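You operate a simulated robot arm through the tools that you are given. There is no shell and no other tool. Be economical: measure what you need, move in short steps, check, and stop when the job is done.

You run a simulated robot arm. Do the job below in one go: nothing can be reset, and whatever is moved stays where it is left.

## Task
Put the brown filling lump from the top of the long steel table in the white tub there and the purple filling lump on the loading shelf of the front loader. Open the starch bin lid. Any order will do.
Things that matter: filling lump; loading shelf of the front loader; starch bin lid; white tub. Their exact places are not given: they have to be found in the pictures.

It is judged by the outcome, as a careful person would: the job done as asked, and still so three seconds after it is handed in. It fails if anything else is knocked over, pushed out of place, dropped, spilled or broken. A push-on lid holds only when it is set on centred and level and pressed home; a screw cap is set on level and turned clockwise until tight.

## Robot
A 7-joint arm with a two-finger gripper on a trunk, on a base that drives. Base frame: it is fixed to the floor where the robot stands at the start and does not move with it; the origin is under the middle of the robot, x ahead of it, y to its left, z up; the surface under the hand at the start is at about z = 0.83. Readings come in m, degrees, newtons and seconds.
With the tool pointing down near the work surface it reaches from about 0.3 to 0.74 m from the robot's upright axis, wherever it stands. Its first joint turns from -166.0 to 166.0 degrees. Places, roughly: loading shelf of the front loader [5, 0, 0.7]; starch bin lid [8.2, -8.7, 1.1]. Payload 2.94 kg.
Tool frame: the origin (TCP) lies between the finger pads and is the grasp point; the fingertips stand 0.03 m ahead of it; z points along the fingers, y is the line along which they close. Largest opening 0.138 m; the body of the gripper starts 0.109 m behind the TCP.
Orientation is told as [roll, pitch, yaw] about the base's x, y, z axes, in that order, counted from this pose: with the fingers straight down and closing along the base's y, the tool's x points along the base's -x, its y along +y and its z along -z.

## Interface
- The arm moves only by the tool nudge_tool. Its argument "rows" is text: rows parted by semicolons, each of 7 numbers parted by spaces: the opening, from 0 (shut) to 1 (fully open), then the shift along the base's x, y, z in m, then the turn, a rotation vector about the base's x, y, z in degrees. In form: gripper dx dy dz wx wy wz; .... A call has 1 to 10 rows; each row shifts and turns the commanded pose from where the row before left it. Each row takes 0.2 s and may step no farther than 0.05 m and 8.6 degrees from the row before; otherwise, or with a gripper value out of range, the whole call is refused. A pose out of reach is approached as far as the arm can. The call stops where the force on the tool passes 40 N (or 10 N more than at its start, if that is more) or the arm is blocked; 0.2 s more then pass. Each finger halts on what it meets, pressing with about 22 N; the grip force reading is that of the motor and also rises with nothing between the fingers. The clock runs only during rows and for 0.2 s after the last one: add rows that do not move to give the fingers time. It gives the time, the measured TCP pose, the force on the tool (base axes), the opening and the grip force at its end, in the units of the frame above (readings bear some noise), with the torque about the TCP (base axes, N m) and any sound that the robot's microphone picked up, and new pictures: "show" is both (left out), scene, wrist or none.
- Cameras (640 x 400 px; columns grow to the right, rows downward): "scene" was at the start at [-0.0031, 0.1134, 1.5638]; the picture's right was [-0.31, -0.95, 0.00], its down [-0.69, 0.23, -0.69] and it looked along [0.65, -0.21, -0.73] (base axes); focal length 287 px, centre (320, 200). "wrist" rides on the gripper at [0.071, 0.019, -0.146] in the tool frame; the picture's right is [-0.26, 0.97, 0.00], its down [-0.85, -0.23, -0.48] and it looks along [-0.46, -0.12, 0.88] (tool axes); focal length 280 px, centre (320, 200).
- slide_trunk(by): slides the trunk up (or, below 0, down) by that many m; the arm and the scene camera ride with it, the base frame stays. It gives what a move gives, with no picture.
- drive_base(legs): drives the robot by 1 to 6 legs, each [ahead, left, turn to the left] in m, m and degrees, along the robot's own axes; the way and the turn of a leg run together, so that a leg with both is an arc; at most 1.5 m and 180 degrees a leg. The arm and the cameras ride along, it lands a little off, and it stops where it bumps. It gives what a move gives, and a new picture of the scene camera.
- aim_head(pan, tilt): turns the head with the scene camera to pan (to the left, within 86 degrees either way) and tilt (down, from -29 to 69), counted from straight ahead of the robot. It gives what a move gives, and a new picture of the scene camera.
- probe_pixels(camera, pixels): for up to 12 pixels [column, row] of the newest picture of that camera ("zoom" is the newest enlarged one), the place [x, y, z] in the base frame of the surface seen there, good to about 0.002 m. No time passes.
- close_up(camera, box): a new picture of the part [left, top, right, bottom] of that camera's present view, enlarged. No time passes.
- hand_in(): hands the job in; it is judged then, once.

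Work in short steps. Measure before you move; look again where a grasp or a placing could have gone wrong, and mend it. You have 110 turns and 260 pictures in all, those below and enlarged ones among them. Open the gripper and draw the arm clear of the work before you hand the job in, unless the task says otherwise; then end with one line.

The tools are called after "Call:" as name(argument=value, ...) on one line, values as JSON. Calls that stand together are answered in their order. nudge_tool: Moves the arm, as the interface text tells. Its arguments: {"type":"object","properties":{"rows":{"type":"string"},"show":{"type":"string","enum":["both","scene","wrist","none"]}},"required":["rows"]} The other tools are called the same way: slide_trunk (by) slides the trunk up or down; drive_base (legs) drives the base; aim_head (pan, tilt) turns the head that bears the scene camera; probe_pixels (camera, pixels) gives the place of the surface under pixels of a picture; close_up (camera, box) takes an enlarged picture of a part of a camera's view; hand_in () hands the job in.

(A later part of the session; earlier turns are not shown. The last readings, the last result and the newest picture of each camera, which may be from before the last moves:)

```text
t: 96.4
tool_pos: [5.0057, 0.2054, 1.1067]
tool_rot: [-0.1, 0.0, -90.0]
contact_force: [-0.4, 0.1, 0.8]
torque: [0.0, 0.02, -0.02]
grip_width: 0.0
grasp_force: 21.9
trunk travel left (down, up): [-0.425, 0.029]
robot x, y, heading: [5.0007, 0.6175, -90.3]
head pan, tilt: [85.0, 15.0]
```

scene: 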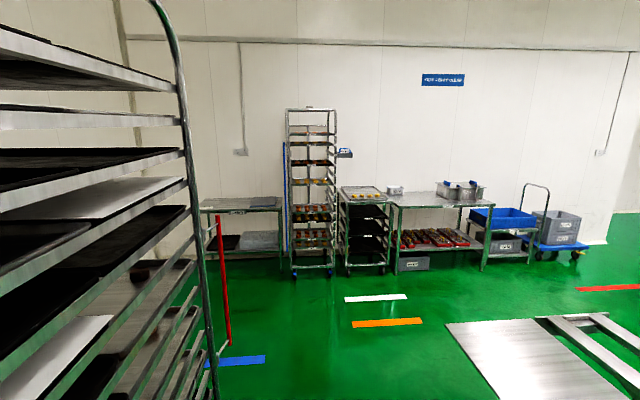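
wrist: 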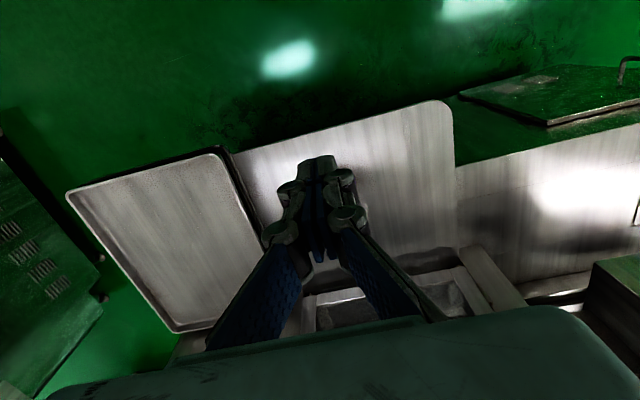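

The purple lump rests on the shelf. Now plan a way to the starch bin at (8.2,−8.7): look toward it past the machine.

Call:
aim_head(pan=40, tilt=15)

Call:
probe_pixels(camera="scene", pixels=[[100, 260], [200, 230], [250, 200], [150, 340], [300, 300], [230, 300], [270, 150], [60, 290]])

```text
t: 97.5
tool_pos: [5.0057, 0.2046, 1.1072]
tool_rot: [0.1, 0.0, -90.1]
contact_force: [0.1, 0.1, 0.3]
torque: [0.02, 0.01, -0.01]
grip_width: 0.0
grasp_force: 22.1
trunk travel left (down, up): [-0.425, 0.029]
robot x, y, heading: [4.9992, 0.613, -90.0]
head pan, tilt: [40.0, 15.0]
```

scene: 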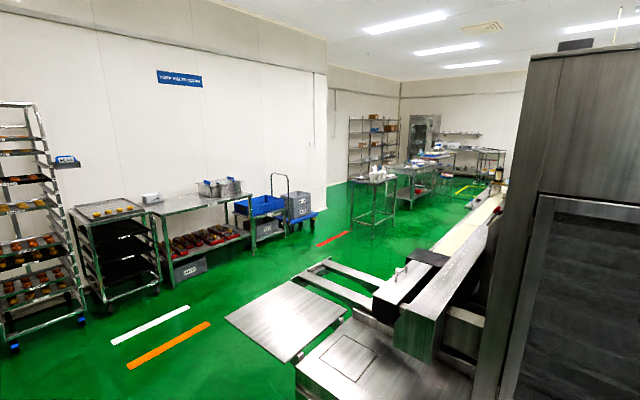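

```text
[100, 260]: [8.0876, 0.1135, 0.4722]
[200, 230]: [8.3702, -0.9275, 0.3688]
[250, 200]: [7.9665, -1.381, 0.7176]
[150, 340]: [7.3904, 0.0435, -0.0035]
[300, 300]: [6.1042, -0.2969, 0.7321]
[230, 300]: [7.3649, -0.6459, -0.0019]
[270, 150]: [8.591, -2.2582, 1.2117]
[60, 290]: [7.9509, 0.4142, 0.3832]
```

Call:
probe_pixels(camera="scene", pixels=[[300, 222], [350, 200], [375, 228], [230, 318], [330, 262], [345, 240], [425, 240], [410, 207], [390, 210], [425, 130], [460, 215], [335, 310]])

Call:
close_up(camera="scene", box=[310, 90, 530, 270])

```text
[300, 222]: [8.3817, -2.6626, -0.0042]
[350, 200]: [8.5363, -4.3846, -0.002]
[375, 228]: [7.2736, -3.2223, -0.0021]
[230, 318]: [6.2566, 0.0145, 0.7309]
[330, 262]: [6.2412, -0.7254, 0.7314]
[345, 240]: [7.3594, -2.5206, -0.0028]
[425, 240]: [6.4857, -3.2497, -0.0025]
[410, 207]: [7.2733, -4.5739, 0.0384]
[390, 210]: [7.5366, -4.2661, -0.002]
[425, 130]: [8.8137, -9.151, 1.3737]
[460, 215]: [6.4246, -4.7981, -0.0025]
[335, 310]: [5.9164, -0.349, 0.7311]
```

```text
2.22 times, centred on (420, 180) of scene
```

zoom: 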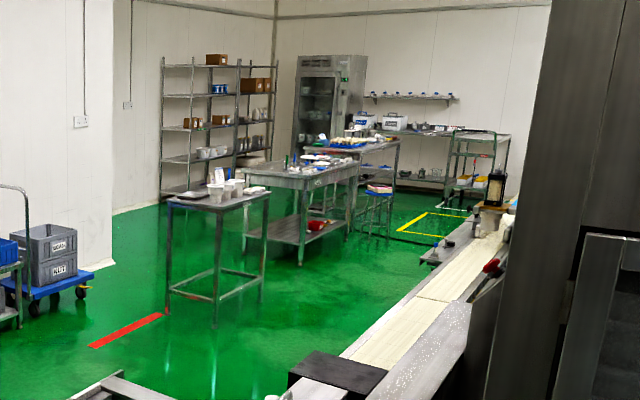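

Two labelled lidded boxes stand on the back-wall table. The lane at x≈6.9 seems free; I strafe left (toward +x) past the machine end first, then look.

Call:
drive_base(legs=[[0, 1.0, 0], [0, 1.0, 0]])

Call:
aim_head(pan=0, tilt=20)

```text
t: 115.3
tool_pos: [7.0081, 0.2062, 1.1069]
tool_rot: [0.0, 0.0, -89.8]
contact_force: [-0.3, 0.0, 0.6]
torque: [0.01, 0.02, 0.06]
grip_width: 0.0
grasp_force: 22.3
trunk travel left (down, up): [-0.425, 0.029]
robot x, y, heading: [7.0035, 0.6191, -89.6]
head pan, tilt: [40.0, 15.0]
```

scene: 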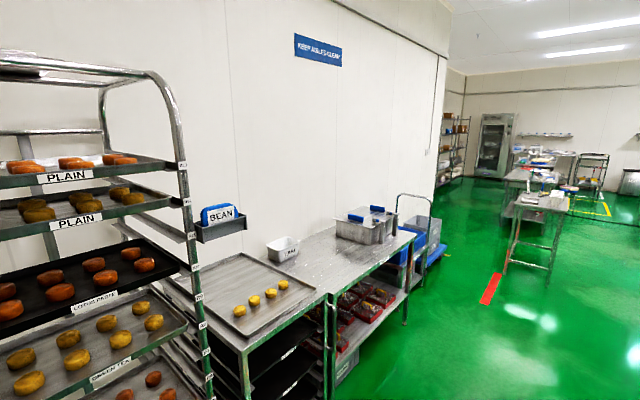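

```text
t: 116.4
tool_pos: [7.0083, 0.2059, 1.1077]
tool_rot: [0.0, 0.0, -89.7]
contact_force: [0.0, -0.4, -0.2]
torque: [0.01, -0.03, 0.02]
grip_width: 0.0003
grasp_force: 22.2
trunk travel left (down, up): [-0.425, 0.029]
robot x, y, heading: [7.0036, 0.6181, -89.7]
head pan, tilt: [0.0, 20.0]
```

scene: 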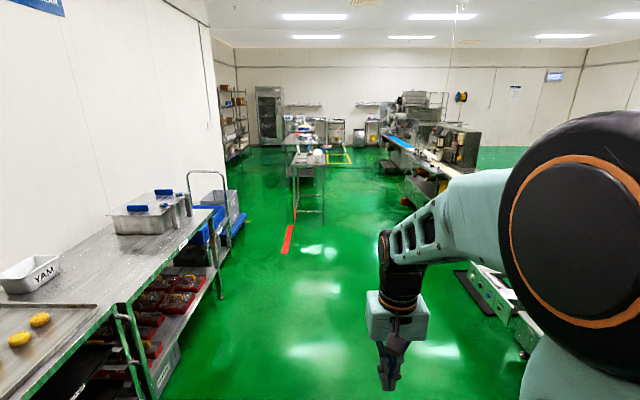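

Call:
close_up(camera="scene", box=[220, 70, 420, 240])

Call:
probe_pixels(camera="scene", pixels=[[297, 222], [323, 210], [227, 300], [323, 160], [350, 160], [343, 132], [375, 122], [397, 185], [360, 200], [445, 190], [470, 280], [262, 180]])

```text
2.35 times, centred on (320, 155) of scene
```

zoom: 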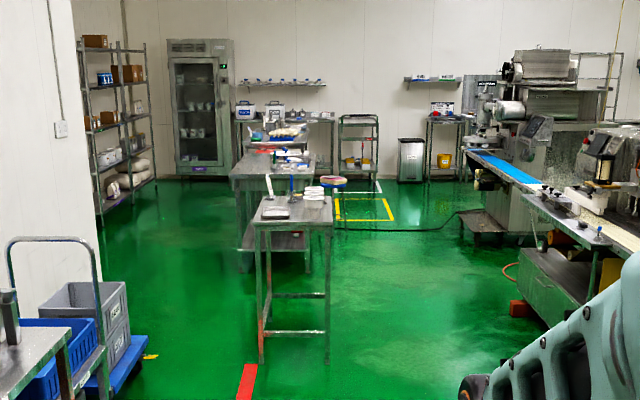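

```text
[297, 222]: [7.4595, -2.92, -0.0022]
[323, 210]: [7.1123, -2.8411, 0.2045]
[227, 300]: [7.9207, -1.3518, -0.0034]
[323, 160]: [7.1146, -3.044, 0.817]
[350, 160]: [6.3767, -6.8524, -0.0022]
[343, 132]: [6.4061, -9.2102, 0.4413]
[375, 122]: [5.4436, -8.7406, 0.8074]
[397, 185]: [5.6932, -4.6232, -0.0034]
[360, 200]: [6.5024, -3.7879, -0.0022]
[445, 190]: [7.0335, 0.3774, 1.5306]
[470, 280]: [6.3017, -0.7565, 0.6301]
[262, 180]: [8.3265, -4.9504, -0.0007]
```

I probe the boxes on the back-wall table at zoom (245,110) and (275,108) and lane limits.

Call:
probe_pixels(camera="zoom", pixels=[[245, 107], [275, 107], [245, 120], [325, 118], [330, 190], [310, 262], [355, 125], [345, 150], [410, 145], [240, 150], [205, 165], [365, 215]])

Call:
close_up(camera="scene", box=[270, 100, 350, 150])

```text
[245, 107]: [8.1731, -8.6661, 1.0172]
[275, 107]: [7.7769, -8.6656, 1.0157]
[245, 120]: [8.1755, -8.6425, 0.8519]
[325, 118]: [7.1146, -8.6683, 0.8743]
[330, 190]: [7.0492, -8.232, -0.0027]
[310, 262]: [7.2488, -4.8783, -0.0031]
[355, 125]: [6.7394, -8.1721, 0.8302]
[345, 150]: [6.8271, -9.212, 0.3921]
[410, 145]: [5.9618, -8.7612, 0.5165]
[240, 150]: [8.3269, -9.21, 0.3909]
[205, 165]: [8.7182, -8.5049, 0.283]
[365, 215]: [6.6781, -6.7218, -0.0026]
```

```text
8.00 times, centred on (310, 125) of scene
```

zoom: 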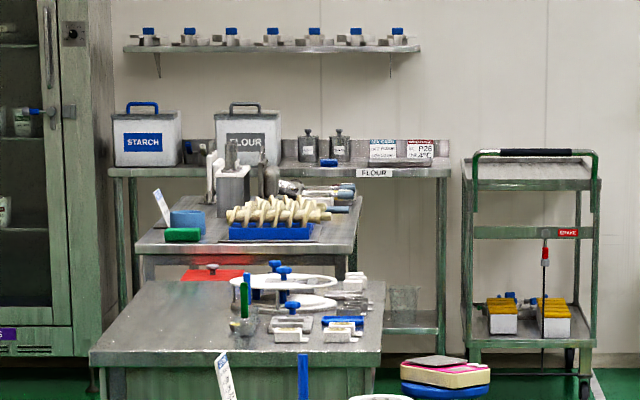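

The STARCH bin with a blue-handled lid is at about (8.17,−8.67). I go down the lane: ahead to y≈−1.3, shift to x≈6.4, on to y≈−3.8.

Call:
drive_base(legs=[[1.4, 0, 0], [0.7, -0.55, 0], [1.4, 0, 0], [0.8, 0, 0]])

Call:
aim_head(pan=25, tilt=25)

```text
t: 138.8
tool_pos: [6.5456, -4.1119, 1.107]
tool_rot: [0.0, -0.1, -87.9]
contact_force: [0.1, -0.1, 0.0]
torque: [0.0, -0.01, 0.03]
grip_width: 0.0001
grasp_force: 22.3
trunk travel left (down, up): [-0.425, 0.029]
robot x, y, heading: [6.5233, -3.6988, -87.9]
head pan, tilt: [0.0, 20.0]
```

scene: 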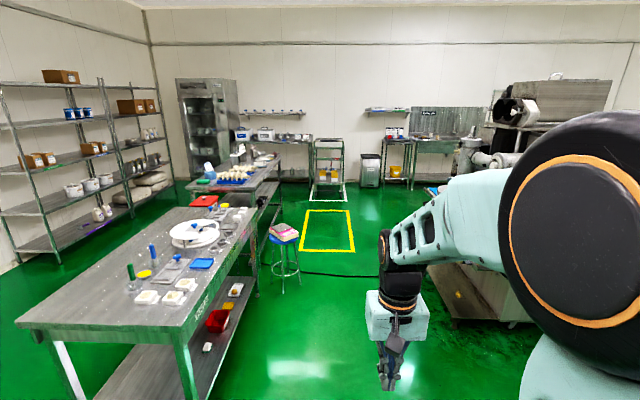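

```text
t: 139.7
tool_pos: [6.5463, -4.1126, 1.1074]
tool_rot: [-0.1, 0.0, -87.8]
contact_force: [-0.6, -1.0, 0.0]
torque: [0.0, 0.04, 0.0]
grip_width: 0.0002
grasp_force: 22.2
trunk travel left (down, up): [-0.425, 0.029]
robot x, y, heading: [6.525, -3.6979, -87.8]
head pan, tilt: [25.0, 25.0]
```

scene: 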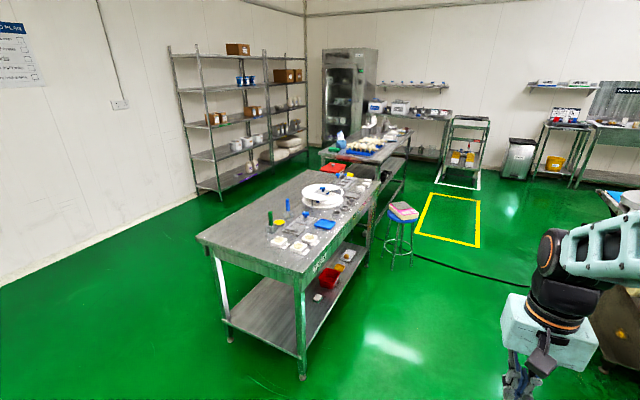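

I probe the stool, tables, cable, cart and shelves for the final route.

Call:
probe_pixels(camera="scene", pixels=[[405, 212], [412, 255], [440, 260], [520, 280], [405, 135], [322, 155], [375, 160], [455, 160], [235, 340], [303, 375], [220, 195], [300, 150]])

Call:
close_up(camera="scene", box=[300, 60, 500, 200])

Call:
probe_pixels(camera="scene", pixels=[[370, 104], [390, 130], [410, 128], [440, 120], [393, 205], [443, 180], [475, 185], [450, 125], [425, 160], [345, 145], [365, 200], [198, 240]])

```text
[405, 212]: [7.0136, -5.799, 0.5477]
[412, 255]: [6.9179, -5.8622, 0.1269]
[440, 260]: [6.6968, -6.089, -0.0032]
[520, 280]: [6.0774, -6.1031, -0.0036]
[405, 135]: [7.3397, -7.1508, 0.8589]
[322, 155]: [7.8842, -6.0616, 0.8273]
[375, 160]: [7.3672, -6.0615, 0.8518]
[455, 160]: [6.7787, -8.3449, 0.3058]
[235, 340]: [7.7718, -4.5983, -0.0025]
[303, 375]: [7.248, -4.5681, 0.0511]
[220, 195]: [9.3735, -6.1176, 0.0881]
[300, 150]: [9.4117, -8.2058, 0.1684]
```

```text
2.86 times, centred on (400, 130) of scene
```

zoom: 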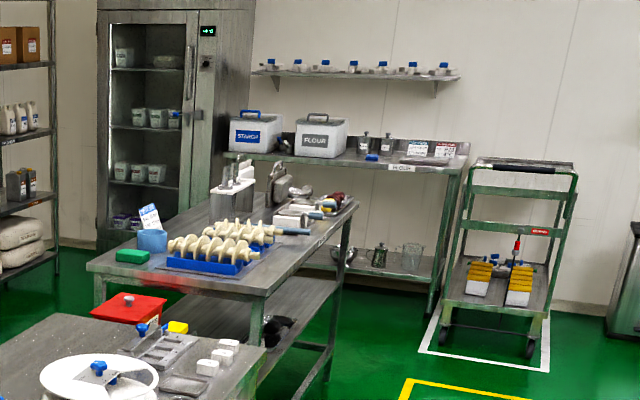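

```text
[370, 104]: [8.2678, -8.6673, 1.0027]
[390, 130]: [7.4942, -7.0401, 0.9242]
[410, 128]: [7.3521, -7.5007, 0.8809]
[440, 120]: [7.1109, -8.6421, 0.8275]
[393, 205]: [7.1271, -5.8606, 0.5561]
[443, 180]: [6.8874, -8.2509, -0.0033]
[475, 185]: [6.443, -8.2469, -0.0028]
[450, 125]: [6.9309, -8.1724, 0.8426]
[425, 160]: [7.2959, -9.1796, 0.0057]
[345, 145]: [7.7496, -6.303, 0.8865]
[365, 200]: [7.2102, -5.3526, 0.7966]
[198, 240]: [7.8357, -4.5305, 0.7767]
```

The left-hand lane (x 7.9–9.3) is wide and cable-free; I'd pass between the stand and the table by strafing to +x. Check the gap to my left.

Call:
aim_head(pan=80, tilt=30)

```text
t: 141.0
tool_pos: [6.5453, -4.1117, 1.1068]
tool_rot: [0.0, -0.1, -87.8]
contact_force: [0.6, -0.6, 0.0]
torque: [0.0, -0.01, -0.02]
grip_width: 0.0002
grasp_force: 22.0
trunk travel left (down, up): [-0.425, 0.029]
robot x, y, heading: [6.5244, -3.6979, -88.1]
head pan, tilt: [80.0, 30.0]
```

scene: 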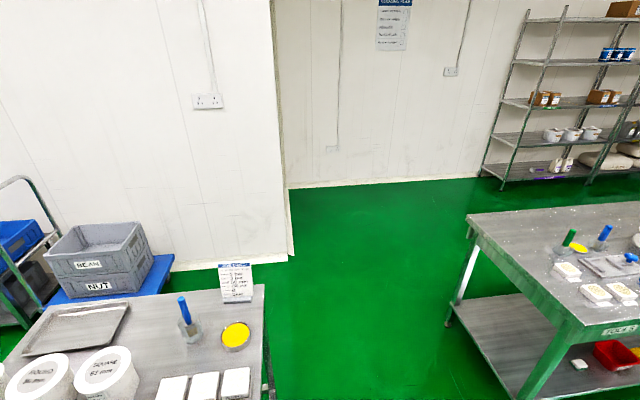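

Call:
probe_pixels(camera="scene", pixels=[[265, 290], [262, 395], [292, 255], [467, 222], [448, 325], [480, 180], [545, 330], [250, 385], [350, 300]])

```text
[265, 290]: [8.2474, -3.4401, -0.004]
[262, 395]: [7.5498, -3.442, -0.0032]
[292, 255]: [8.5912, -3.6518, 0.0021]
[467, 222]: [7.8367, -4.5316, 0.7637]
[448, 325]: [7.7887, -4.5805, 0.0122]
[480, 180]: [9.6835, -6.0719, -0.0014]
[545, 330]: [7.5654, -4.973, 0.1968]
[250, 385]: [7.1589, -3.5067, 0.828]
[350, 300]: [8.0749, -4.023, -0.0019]
```

The gap runs y −3.51 to −4.53. I centre at y≈−4.02, face +x, drive through to x≈8.45, then turn back to −y.

Call:
drive_base(legs=[[0.32, 0, 0], [0, 0, 88], [1.0, 0, 0]])

Call:
aim_head(pan=0, tilt=35)

```text
t: 151.7
tool_pos: [7.9613, -3.9898, 1.1073]
tool_rot: [0.0, 0.1, 0.9]
contact_force: [-0.2, -0.8, 0.4]
torque: [-0.01, -0.01, 0.0]
grip_width: 0.0
grasp_force: 22.1
trunk travel left (down, up): [-0.425, 0.029]
robot x, y, heading: [7.5503, -4.004, 0.8]
head pan, tilt: [80.0, 30.0]
```

scene: 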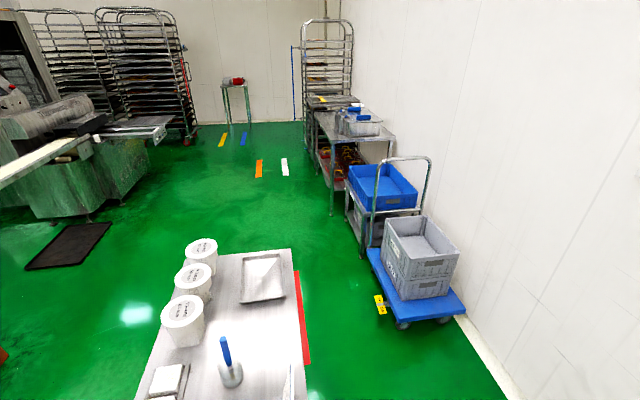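

```text
t: 153.3
tool_pos: [7.9608, -3.9903, 1.1083]
tool_rot: [0.1, 0.0, 0.9]
contact_force: [-0.2, 0.2, 1.1]
torque: [-0.01, 0.0, 0.04]
grip_width: 0.0
grasp_force: 21.7
trunk travel left (down, up): [-0.425, 0.029]
robot x, y, heading: [7.5477, -4.0022, 0.8]
head pan, tilt: [0.0, 35.0]
```

scene: 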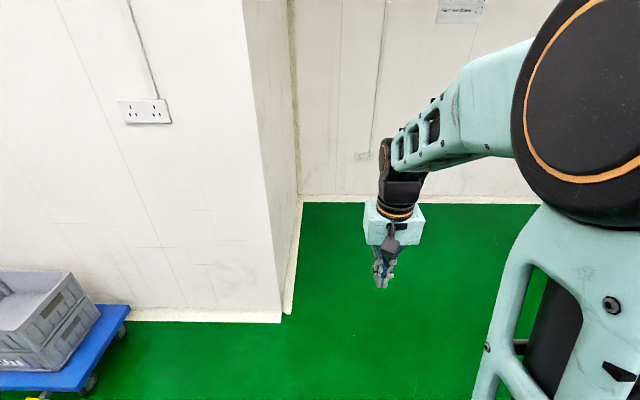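

Through the gap. Continue, then turn to −y and go down the lane at x≈8.55.

Call:
drive_base(legs=[[0.6, -0.05, 0], [0.4, -0.4, 0], [0, 0, -90.8], [1.4, 0, 0], [1.2, 0, 0]])

Call:
aim_head(pan=-5, tilt=35)

```text
t: 176.4
tool_pos: [8.5698, -7.4381, 1.107]
tool_rot: [0.0, 0.0, -89.6]
contact_force: [-0.5, -0.3, 0.5]
torque: [0.04, 0.02, 0.02]
grip_width: 0.0
grasp_force: 21.3
trunk travel left (down, up): [-0.425, 0.029]
robot x, y, heading: [8.5618, -7.0267, -89.5]
head pan, tilt: [0.0, 35.0]
```

scene: 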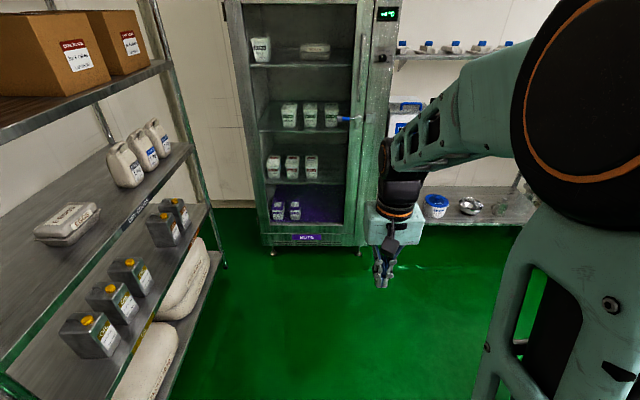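

```text
t: 177.1
tool_pos: [8.5688, -7.4381, 1.1063]
tool_rot: [0.0, 0.0, -89.4]
contact_force: [0.2, -0.2, -0.9]
torque: [0.02, -0.02, 0.03]
grip_width: 0.0
grasp_force: 21.9
trunk travel left (down, up): [-0.425, 0.029]
robot x, y, heading: [8.5609, -7.0283, -89.6]
head pan, tilt: [-5.0, 35.0]
```

scene: 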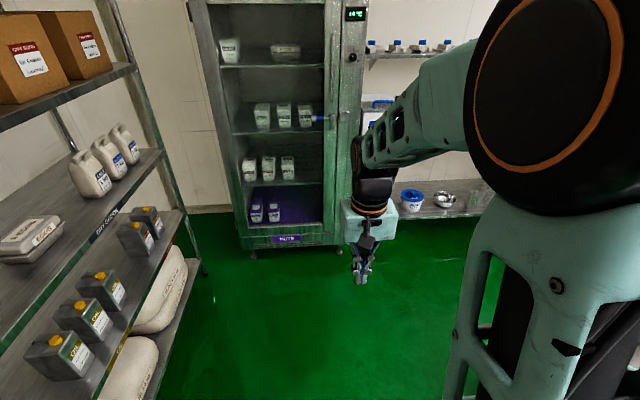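

Advance 0.9 m and shift 0.36 right to face the starch bin, keeping the arm tip ~0.25 m short of it.

Call:
drive_base(legs=[[0.9, 0, 0], [0, -0.36, 0]])

Call:
aim_head(pan=15, tilt=35)

```text
t: 185.1
tool_pos: [8.222, -8.3358, 1.1082]
tool_rot: [0.0, 0.0, -89.0]
contact_force: [0.1, 0.7, -0.7]
torque: [0.04, -0.05, -0.01]
grip_width: 0.0001
grasp_force: 21.7
trunk travel left (down, up): [-0.425, 0.029]
robot x, y, heading: [8.2151, -7.9258, -89.1]
head pan, tilt: [-5.0, 35.0]
```

scene: 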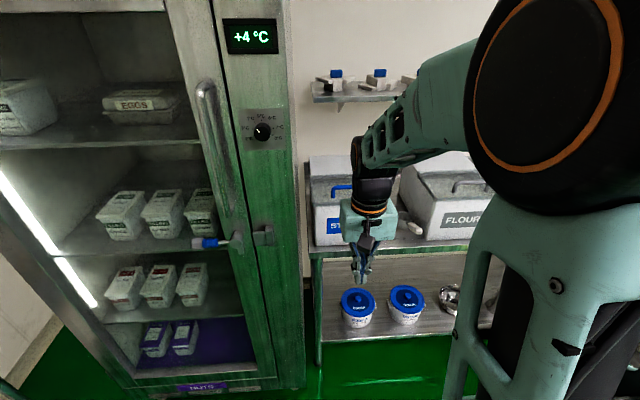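

```text
t: 185.9
tool_pos: [8.2233, -8.3357, 1.1082]
tool_rot: [0.0, 0.1, -89.1]
contact_force: [0.6, -0.3, -0.4]
torque: [0.01, 0.02, 0.02]
grip_width: 0.0
grasp_force: 22.4
trunk travel left (down, up): [-0.425, 0.029]
robot x, y, heading: [8.2108, -7.9262, -89.1]
head pan, tilt: [15.0, 35.0]
```

scene: 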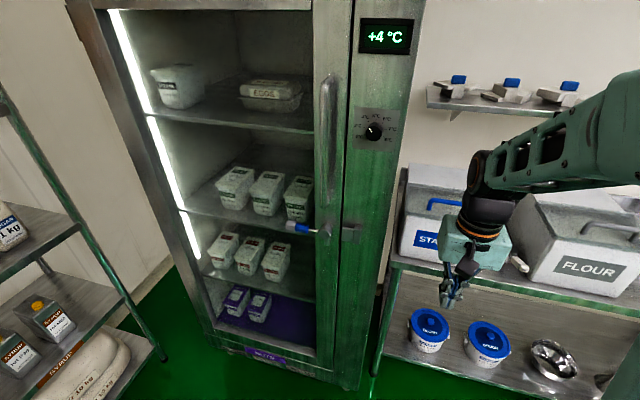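

The arm hides the bin. I raise the tool ~0.19 m and shift it to robot-right (−x) for a view.

Call:
nudge_tool(rows="0 0 0 0.048 0 0 0; 0 0 0 0.048 0 0 0; 0 0 0 0.048 0 0 0; 0 0 0 0.048 0 0 0; 0 0.0 0.03 0 0 0 0; 0 0 0 0 0 0 0", show="both")

```text
t: 187.3
tool_pos: [8.2229, -8.3067, 1.2992]
tool_rot: [0.0, -0.1, -89.1]
contact_force: [-0.6, -0.4, -0.4]
torque: [-0.01, -0.01, 0.03]
grip_width: 0.0001
grasp_force: 22.6
trunk travel left (down, up): [-0.425, 0.029]
robot x, y, heading: [8.2096, -7.926, -89.0]
head pan, tilt: [15.0, 35.0]
```

scene: 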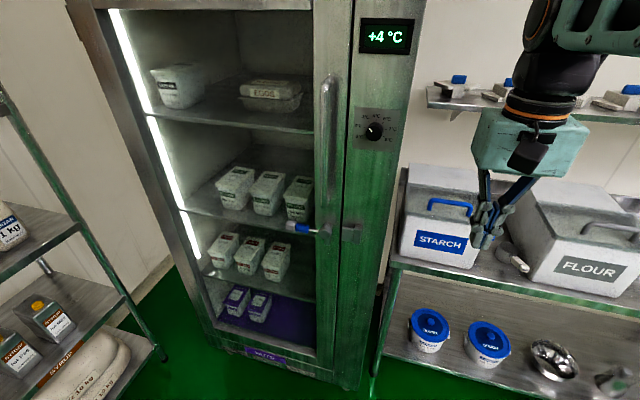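
wrist: 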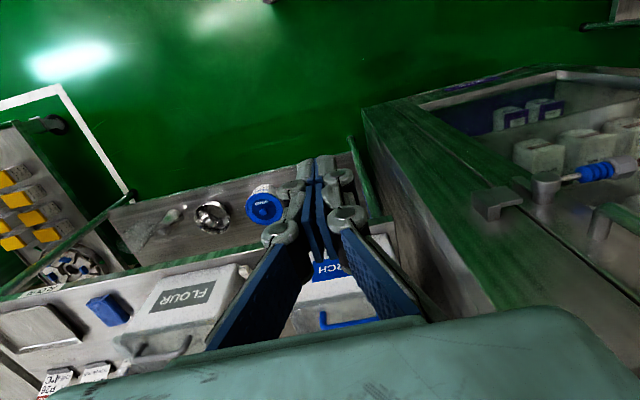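

Now the bin and blue handle are visible. I aim the head and zoom on the bin to see the lid construction.

Call:
close_up(camera="scene", box=[380, 140, 560, 280])

Call:
probe_pixels(camera="scene", pixels=[[432, 203], [450, 202], [470, 210], [403, 213], [408, 166], [410, 190], [435, 180], [472, 220], [438, 242], [395, 262], [460, 185]])

```text
2.86 times, centred on (470, 210) of scene
```

zoom: 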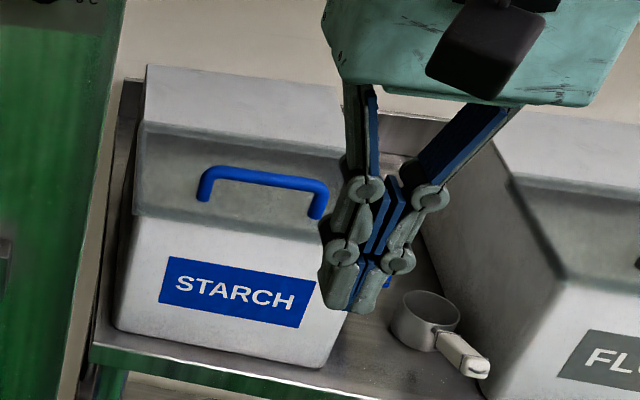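

```text
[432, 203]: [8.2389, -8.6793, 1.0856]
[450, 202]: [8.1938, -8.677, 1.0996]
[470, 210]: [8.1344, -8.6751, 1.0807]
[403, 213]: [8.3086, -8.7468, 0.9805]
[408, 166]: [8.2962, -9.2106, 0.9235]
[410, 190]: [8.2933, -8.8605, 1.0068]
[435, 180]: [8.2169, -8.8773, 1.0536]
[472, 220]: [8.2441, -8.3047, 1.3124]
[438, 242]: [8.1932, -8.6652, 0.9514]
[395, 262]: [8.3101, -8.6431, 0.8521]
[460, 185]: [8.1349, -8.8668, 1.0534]
```

The lid is a grey hinged flap (hinge at the ridge, y≈−8.87) with a blue bar handle at its front. I probe the lid's shape.

Call:
probe_pixels(camera="zoom", pixels=[[180, 205], [150, 150], [240, 155], [260, 205], [270, 230], [140, 210], [145, 125], [150, 80], [240, 120], [265, 180], [204, 190], [317, 205]])

Call:
close_up(camera="wrist", box=[260, 220, 420, 330])

```text
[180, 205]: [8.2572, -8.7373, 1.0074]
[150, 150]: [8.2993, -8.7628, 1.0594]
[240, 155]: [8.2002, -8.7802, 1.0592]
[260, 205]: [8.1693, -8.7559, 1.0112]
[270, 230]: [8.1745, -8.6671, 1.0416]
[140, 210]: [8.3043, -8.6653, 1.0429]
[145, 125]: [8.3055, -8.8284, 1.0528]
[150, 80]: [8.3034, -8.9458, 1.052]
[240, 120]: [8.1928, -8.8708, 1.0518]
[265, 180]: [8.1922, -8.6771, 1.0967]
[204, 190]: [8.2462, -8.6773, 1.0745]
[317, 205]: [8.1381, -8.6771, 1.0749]
```

```text
3.64 times, centred on (340, 275) of wrist
```

zoom: 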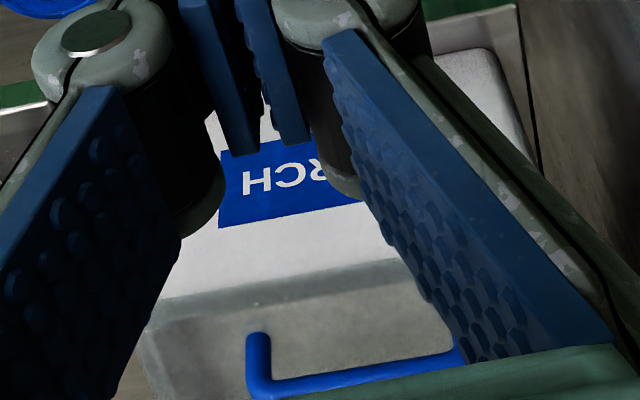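

The lid's shape is ambiguous (recess behind the lip?). I move the tool forward 0.2 m at this height and open the fingers to view the lid from above with the wrist camera.

Call:
nudge_tool(rows="0.3 0 -0.045 0 0 0 0; 0.6 0 -0.045 0 0 0 0; 0.9 0 -0.045 0 0 0 0; 1 0 -0.045 0 0 0 0; 1 0 0 0.03 0 0 0; 1 0 0 0 0 0 0; 1 0 0 0 0 0 0; 1 0 0 0 0 0 0", show="both")

```text
t: 189.1
tool_pos: [8.2244, -8.488, 1.3279]
tool_rot: [-0.1, 0.1, -89.1]
contact_force: [0.5, -0.9, -0.5]
torque: [0.01, -0.03, 0.0]
grip_width: 0.138
grasp_force: 0.1
trunk travel left (down, up): [-0.425, 0.029]
robot x, y, heading: [8.2144, -7.9254, -88.9]
head pan, tilt: [15.0, 35.0]
```

scene: 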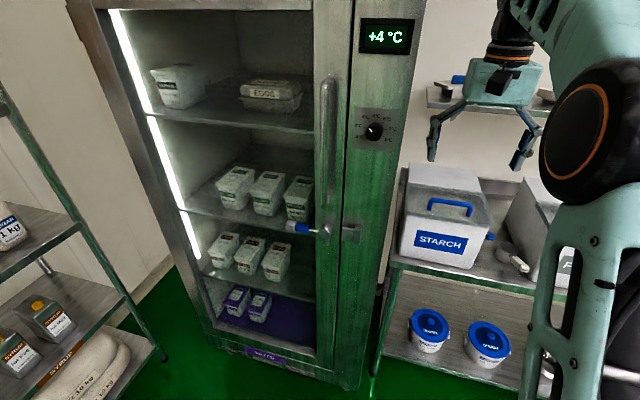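
wrist: 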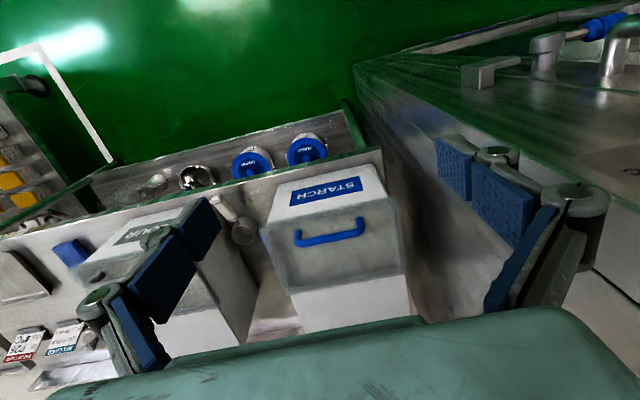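

Call:
close_up(camera="wrist", box=[250, 150, 430, 330])

Call:
probe_pixels(camera="wrist", pixels=[[330, 215], [330, 225], [285, 255], [330, 255], [385, 250], [330, 275], [330, 285], [345, 300], [400, 290], [400, 215], [268, 230], [330, 232]])

Call:
close_up(camera="scene", box=[380, 150, 520, 290])

```text
2.22 times, centred on (340, 240) of wrist
```

zoom: 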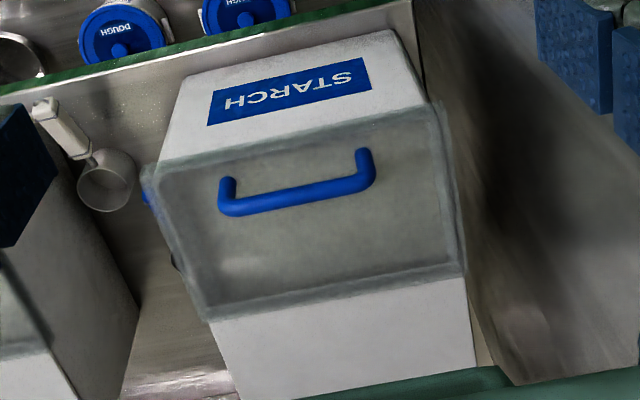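

```text
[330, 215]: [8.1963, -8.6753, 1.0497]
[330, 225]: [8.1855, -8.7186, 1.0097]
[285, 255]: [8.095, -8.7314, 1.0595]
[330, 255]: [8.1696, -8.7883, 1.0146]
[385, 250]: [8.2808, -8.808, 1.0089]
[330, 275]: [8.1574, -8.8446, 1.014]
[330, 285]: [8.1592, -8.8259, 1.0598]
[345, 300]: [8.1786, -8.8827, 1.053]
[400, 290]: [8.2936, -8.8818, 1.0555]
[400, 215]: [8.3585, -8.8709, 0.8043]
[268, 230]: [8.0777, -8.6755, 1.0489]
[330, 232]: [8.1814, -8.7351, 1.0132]
```

```text
2.86 times, centred on (450, 220) of scene
```

zoom: 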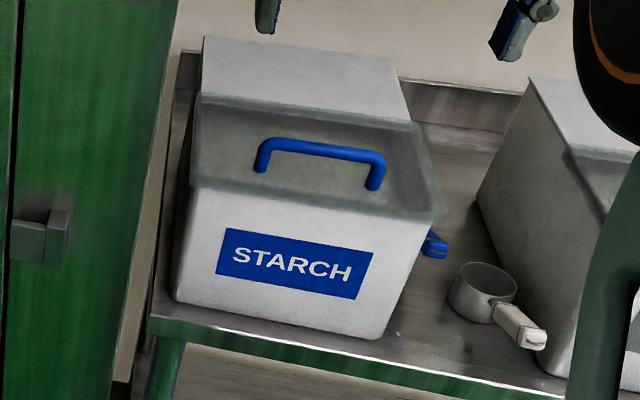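

The lid is a clear flap with starch beneath; hinge near y≈−8.835. There's also a small blue thing on the bin's right side (scene zoom (435,245)) — maybe a latch; look closely.

Call:
close_up(camera="wrist", box=[250, 190, 310, 250])

Call:
close_up(camera="scene", box=[450, 200, 510, 260])

Call:
probe_pixels(camera="scene", pixels=[[491, 235], [489, 237], [485, 238], [487, 231], [470, 205], [425, 205], [447, 199]])

```text
6.67 times, centred on (280, 220) of wrist
```

zoom: 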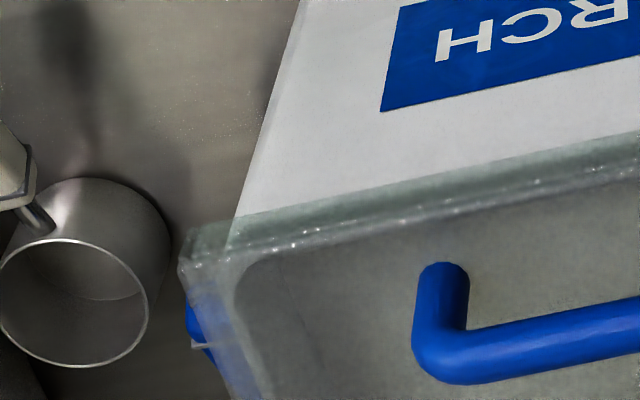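

```text
6.67 times, centred on (480, 230) of scene
```

zoom: 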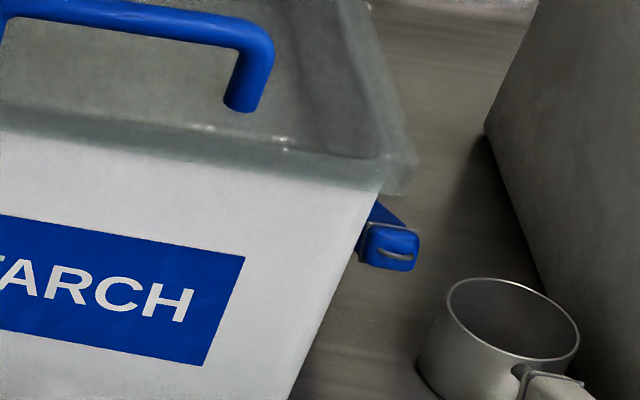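

```text
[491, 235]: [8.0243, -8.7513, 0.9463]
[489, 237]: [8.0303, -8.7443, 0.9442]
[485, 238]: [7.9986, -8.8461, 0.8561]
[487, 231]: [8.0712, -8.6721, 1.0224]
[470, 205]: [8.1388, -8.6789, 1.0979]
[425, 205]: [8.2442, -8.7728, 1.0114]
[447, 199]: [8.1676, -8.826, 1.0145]
```

The blue piece looks like a catch at about (8.03,−8.745,0.945). I move the tool to x≈8.0 for a better wrist view of it.

Call:
nudge_tool(rows="1 -0.045 0 0 0 0 0; 1 -0.045 0 0 0 0 0; 1 -0.045 0 0 0 0 0; 1 -0.045 0.02 0 0 0 0; 1 -0.045 0.02 0 0 0 0; 1 -0.02 0 -0.03 0 0 0; 1 0 0 -0.04 0 0 0; 1 0 0 0 0 0 0", show="wrist")

Call:
close_up(camera="wrist", box=[250, 170, 430, 320])

```text
t: 190.9
tool_pos: [7.9772, -8.4457, 1.2584]
tool_rot: [0.0, -0.1, -89.1]
contact_force: [0.7, -0.2, -0.8]
torque: [0.02, 0.02, 0.0]
grip_width: 0.1379
grasp_force: 0.0
trunk travel left (down, up): [-0.425, 0.029]
robot x, y, heading: [8.2111, -7.9238, -89.0]
head pan, tilt: [15.0, 35.0]
```

wrist: 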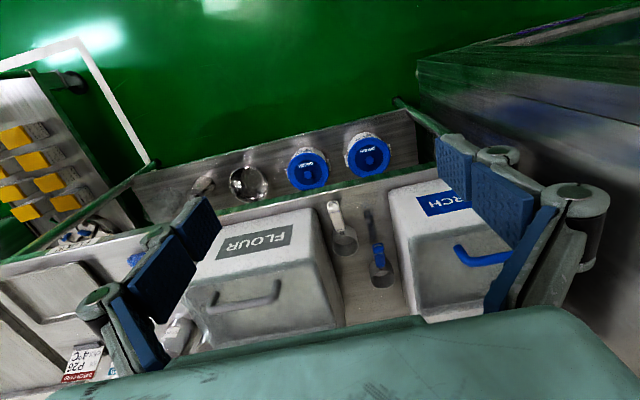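

```text
2.67 times, centred on (340, 245) of wrist
```

zoom: 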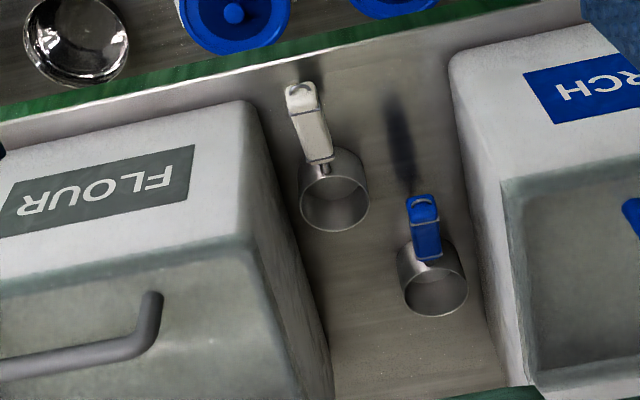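

It's just a second scoop with a blue handle — no latch. Plan: grip the handle bar across (closing along y), so I turn the gripper to yaw 0 while centring over the handle and drawing back.

Call:
nudge_tool(rows="0.8 0.0216 0.012 0 0 0 8.5; 0.7 0.0216 0.012 0 0 0 8.5; 0.6 0.0216 0.012 0 0 0 8.5; 0.5 0.0216 0.012 0 0 0 8.5; 0.5 0.0216 0.012 0 0 0 8.5; 0.5 0.0216 0.012 0 0 0 8.5; 0.5 0.0216 0.012 0 0 0 8.5; 0.5 0.0216 0.012 0 0 0 8.5; 0.5 0.0216 0.012 0 0 0 8.5; 0.5 0.0216 0.012 0 0 0 8.5", show="none")

Call:
drive_base(legs=[[0.15, 0, 0]])

Call:
aim_head(pan=20, tilt=55)

```text
t: 193.1
tool_pos: [8.194, -8.3253, 1.2602]
tool_rot: [0.0, -0.1, -3.9]
contact_force: [0.5, 0.8, -0.5]
torque: [-0.02, 0.04, 0.02]
grip_width: 0.069
grasp_force: 0.0
trunk travel left (down, up): [-0.425, 0.029]
robot x, y, heading: [8.2108, -7.9201, -89.2]
head pan, tilt: [15.0, 35.0]
```

```text
t: 194.5
tool_pos: [8.1958, -8.4762, 1.2579]
tool_rot: [0.0, 0.0, -4.0]
contact_force: [-0.4, -0.4, 0.0]
torque: [0.07, 0.01, -0.02]
grip_width: 0.0689
grasp_force: 0.1
trunk travel left (down, up): [-0.425, 0.029]
robot x, y, heading: [8.2151, -8.0716, -89.0]
head pan, tilt: [15.0, 35.0]
```

scene: 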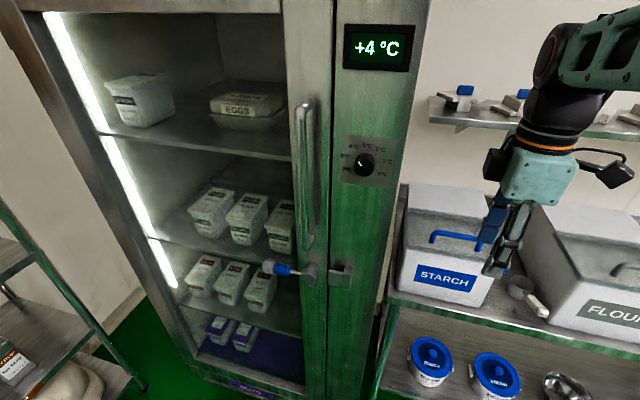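

```text
t: 195.3
tool_pos: [8.1974, -8.4756, 1.2596]
tool_rot: [0.0, 0.1, -4.0]
contact_force: [0.2, -0.3, -0.3]
torque: [0.0, -0.01, -0.01]
grip_width: 0.0687
grasp_force: 0.0
trunk travel left (down, up): [-0.425, 0.029]
robot x, y, heading: [8.2151, -8.0717, -89.0]
head pan, tilt: [20.0, 55.0]
```

scene: 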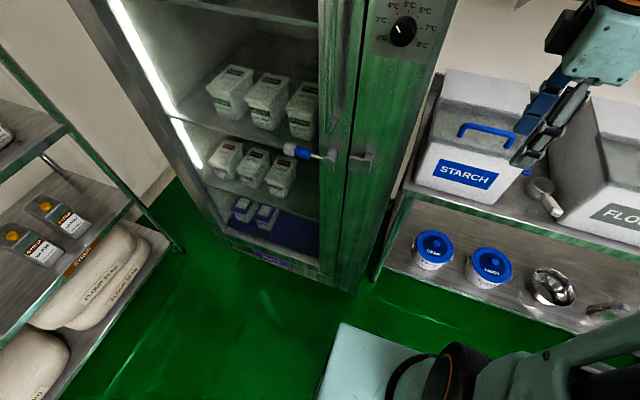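

The base's front edge shows at (345,325). Probe its clearance to the table and fridge.

Call:
probe_pixels(camera="scene", pixels=[[345, 328], [400, 345], [420, 278], [408, 195], [360, 285], [330, 158], [600, 330], [470, 130], [490, 200], [500, 60]])

```text
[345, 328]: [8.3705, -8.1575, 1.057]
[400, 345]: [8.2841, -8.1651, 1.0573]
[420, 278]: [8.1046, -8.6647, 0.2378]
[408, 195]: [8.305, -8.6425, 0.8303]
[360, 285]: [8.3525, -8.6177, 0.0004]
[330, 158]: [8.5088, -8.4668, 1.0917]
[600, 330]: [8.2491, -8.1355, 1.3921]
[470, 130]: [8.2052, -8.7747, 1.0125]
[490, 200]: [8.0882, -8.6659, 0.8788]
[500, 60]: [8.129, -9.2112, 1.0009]
```

Clearance is adequate for a little more. Advance 0.08 m, then straighten the yaw.

Call:
drive_base(legs=[[0.08, 0, 0]])

Call:
nudge_tool(rows="0.5 -0.002 -0.02 0 0 0 4; 0.5 0 -0.03 0 0 0 0; 0.5 0 -0.03 0 0 0 0; 0.5 0 0 0 0 0 0", show="both")

```text
t: 196.4
tool_pos: [8.1977, -8.5542, 1.259]
tool_rot: [0.1, 0.1, -4.0]
contact_force: [-0.8, 0.0, -1.0]
torque: [0.03, 0.04, 0.01]
grip_width: 0.069
grasp_force: 0.1
trunk travel left (down, up): [-0.425, 0.029]
robot x, y, heading: [8.2155, -8.1507, -89.3]
head pan, tilt: [20.0, 55.0]
```

scene: 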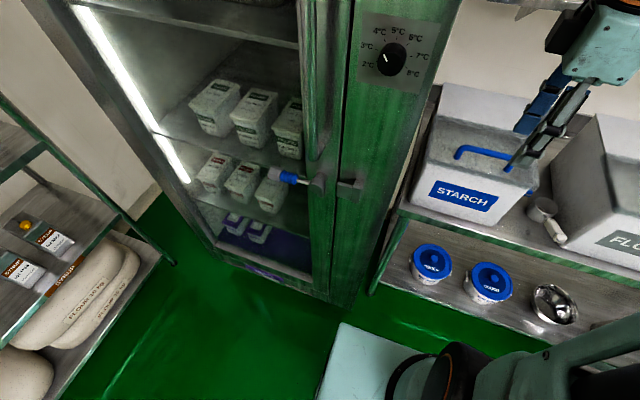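

```text
t: 197.4
tool_pos: [8.1966, -8.6347, 1.2603]
tool_rot: [-0.1, 0.0, 0.0]
contact_force: [-0.8, 0.1, 0.3]
torque: [-0.02, -0.01, 0.02]
grip_width: 0.0691
grasp_force: 0.0
trunk travel left (down, up): [-0.425, 0.029]
robot x, y, heading: [8.2156, -8.1491, -89.2]
head pan, tilt: [20.0, 55.0]
```

scene: 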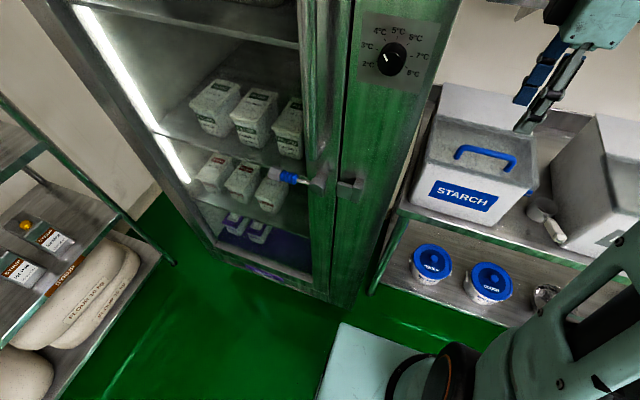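
wrist: 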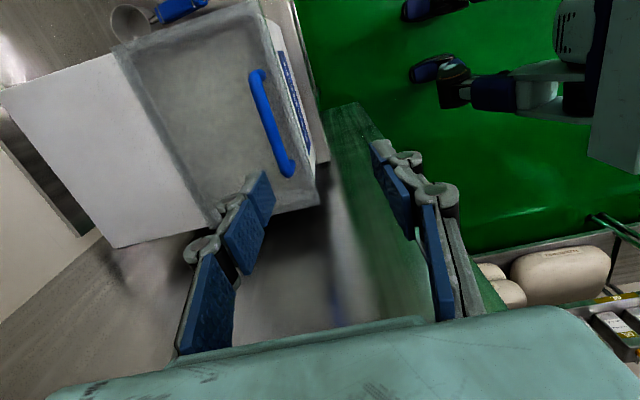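

The handle is in clear wrist view at (265–288, 75–170). Probe the handle, lid edges and hinge line.

Call:
probe_pixels(camera="wrist", pixels=[[256, 78], [264, 105], [272, 130], [281, 158], [287, 172], [262, 72], [118, 55], [150, 140], [125, 70], [310, 190], [265, 25], [140, 60]])

Call:
close_up(camera="wrist", box=[90, 0, 350, 240])

```text
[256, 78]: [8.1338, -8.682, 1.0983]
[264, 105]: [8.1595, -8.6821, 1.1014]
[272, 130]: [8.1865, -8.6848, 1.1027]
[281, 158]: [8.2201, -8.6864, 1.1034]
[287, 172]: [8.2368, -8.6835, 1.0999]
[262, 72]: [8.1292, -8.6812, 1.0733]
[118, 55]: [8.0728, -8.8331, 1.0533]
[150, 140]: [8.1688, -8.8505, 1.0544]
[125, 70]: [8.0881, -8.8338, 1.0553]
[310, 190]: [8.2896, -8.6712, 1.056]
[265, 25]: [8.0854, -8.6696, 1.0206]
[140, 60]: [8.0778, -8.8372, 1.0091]
```

```text
1.67 times, centred on (220, 120) of wrist
```

zoom: 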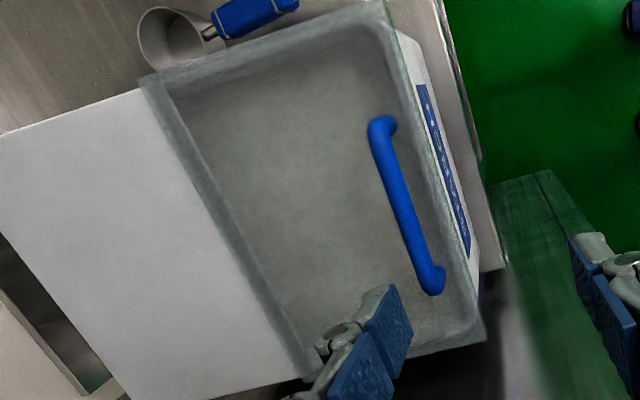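

Bar centre ≈ (8.187,−8.681,1.097), hinge ≈ (y −8.838, z 1.054). Move over and descend, stopping 2 cm high first.

Call:
nudge_tool(rows="0.45 -0.009 -0.046 0 0 0 0; 0.4 0 0 -0.045 0 0 0; 0.4 0 0 -0.045 0 0 0; 0.4 0 0 -0.045 0 0 0; 0.4 0 0 0 0 0 0", show="both")

```text
t: 198.6
tool_pos: [8.1873, -8.6791, 1.1233]
tool_rot: [0.0, 0.0, 0.0]
contact_force: [-0.6, 0.2, -1.1]
torque: [-0.02, 0.0, -0.01]
grip_width: 0.0551
grasp_force: 0.0
trunk travel left (down, up): [-0.425, 0.029]
robot x, y, heading: [8.2197, -8.1549, -89.1]
head pan, tilt: [20.0, 55.0]
```

scene: 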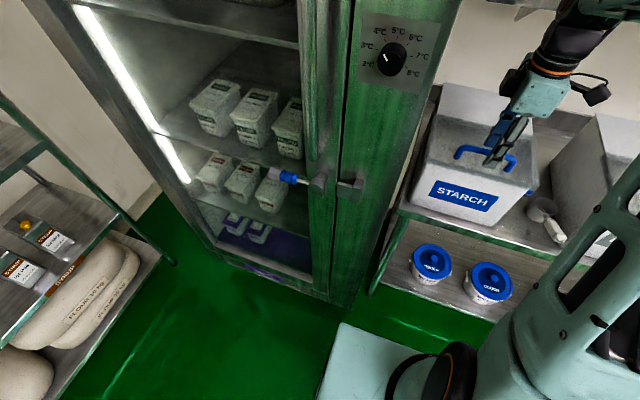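
wrist: 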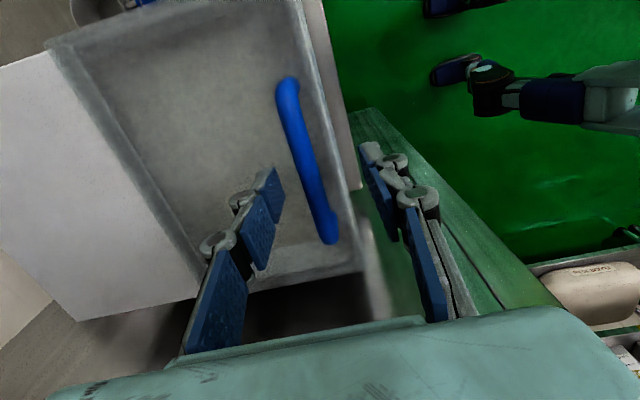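

The bar lies between the fingers. Lower 0.023 and close.

Call:
nudge_tool(rows="0.4 0 -0.002 -0.015 0 0 0; 0.4 0 0 -0.008 0 0 0; 0.4 0 0 0 0 0 0; 0 0 0 0 0 0 0; 0 0 0 0 0 0 0; 0 0 0 0 0 0 0; 0 0 0 0 0 0 0", show="both")

```text
t: 200.2
tool_pos: [8.1872, -8.6861, 1.1008]
tool_rot: [-0.3, 0.0, 0.0]
contact_force: [-1.4, -21.8, -0.2]
torque: [-0.05, -0.07, 0.03]
grip_width: 0.0121
grasp_force: 39.0
trunk travel left (down, up): [-0.425, 0.029]
robot x, y, heading: [8.2144, -8.1531, -89.1]
head pan, tilt: [20.0, 55.0]
```

scene: 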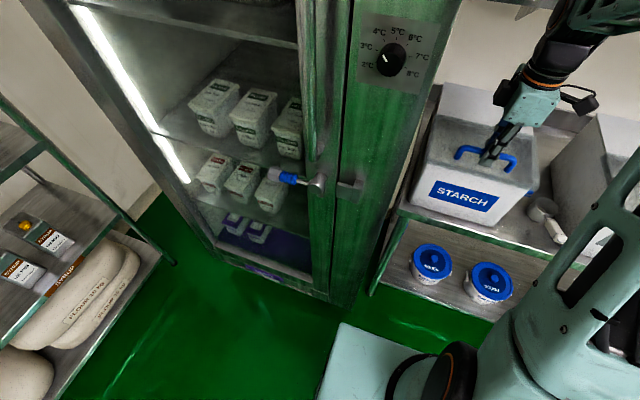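
wrist: 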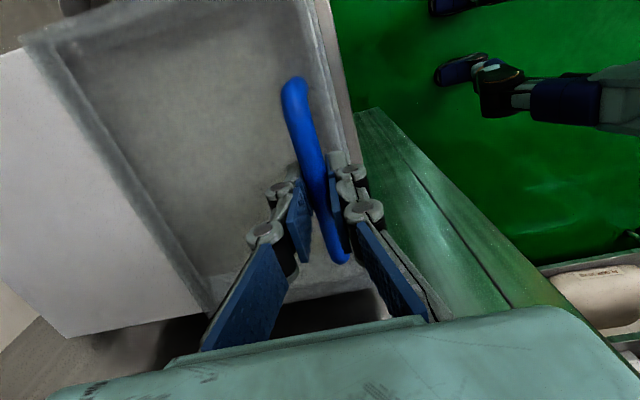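

Gripped on the bar (0.012 m), with ~22 N sideways preload; I relieve that 5 mm and begin a 10° arc lift, checking forces.

Call:
nudge_tool(rows="0 0 -0.006 0 0 0 0; 0 0 -0.004 0.013 0 0 0; 0 0 -0.006 0.0127 0 0 0; 0 0 0 0 0 0 0", show="both")

```text
t: 201.2
tool_pos: [8.1876, -8.6989, 1.1331]
tool_rot: [-0.6, 0.1, 0.0]
contact_force: [0.7, 1.2, 0.2]
torque: [-0.14, 0.01, -0.01]
grip_width: 0.0
grasp_force: 27.8
trunk travel left (down, up): [-0.425, 0.029]
robot x, y, heading: [8.2149, -8.1509, -88.8]
head pan, tilt: [20.0, 55.0]
```

scene: 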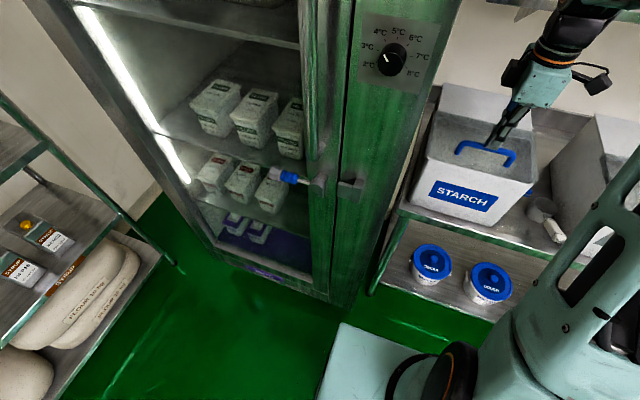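
wrist: 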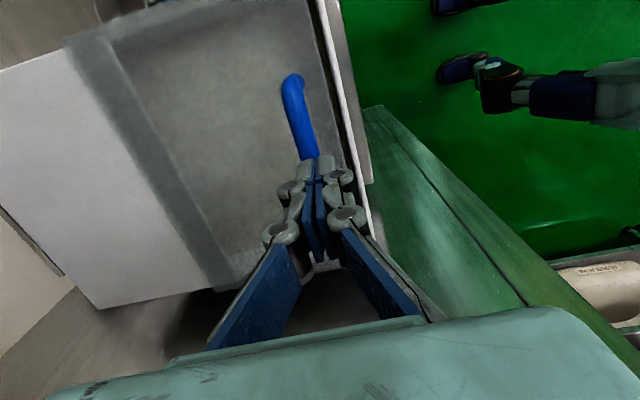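

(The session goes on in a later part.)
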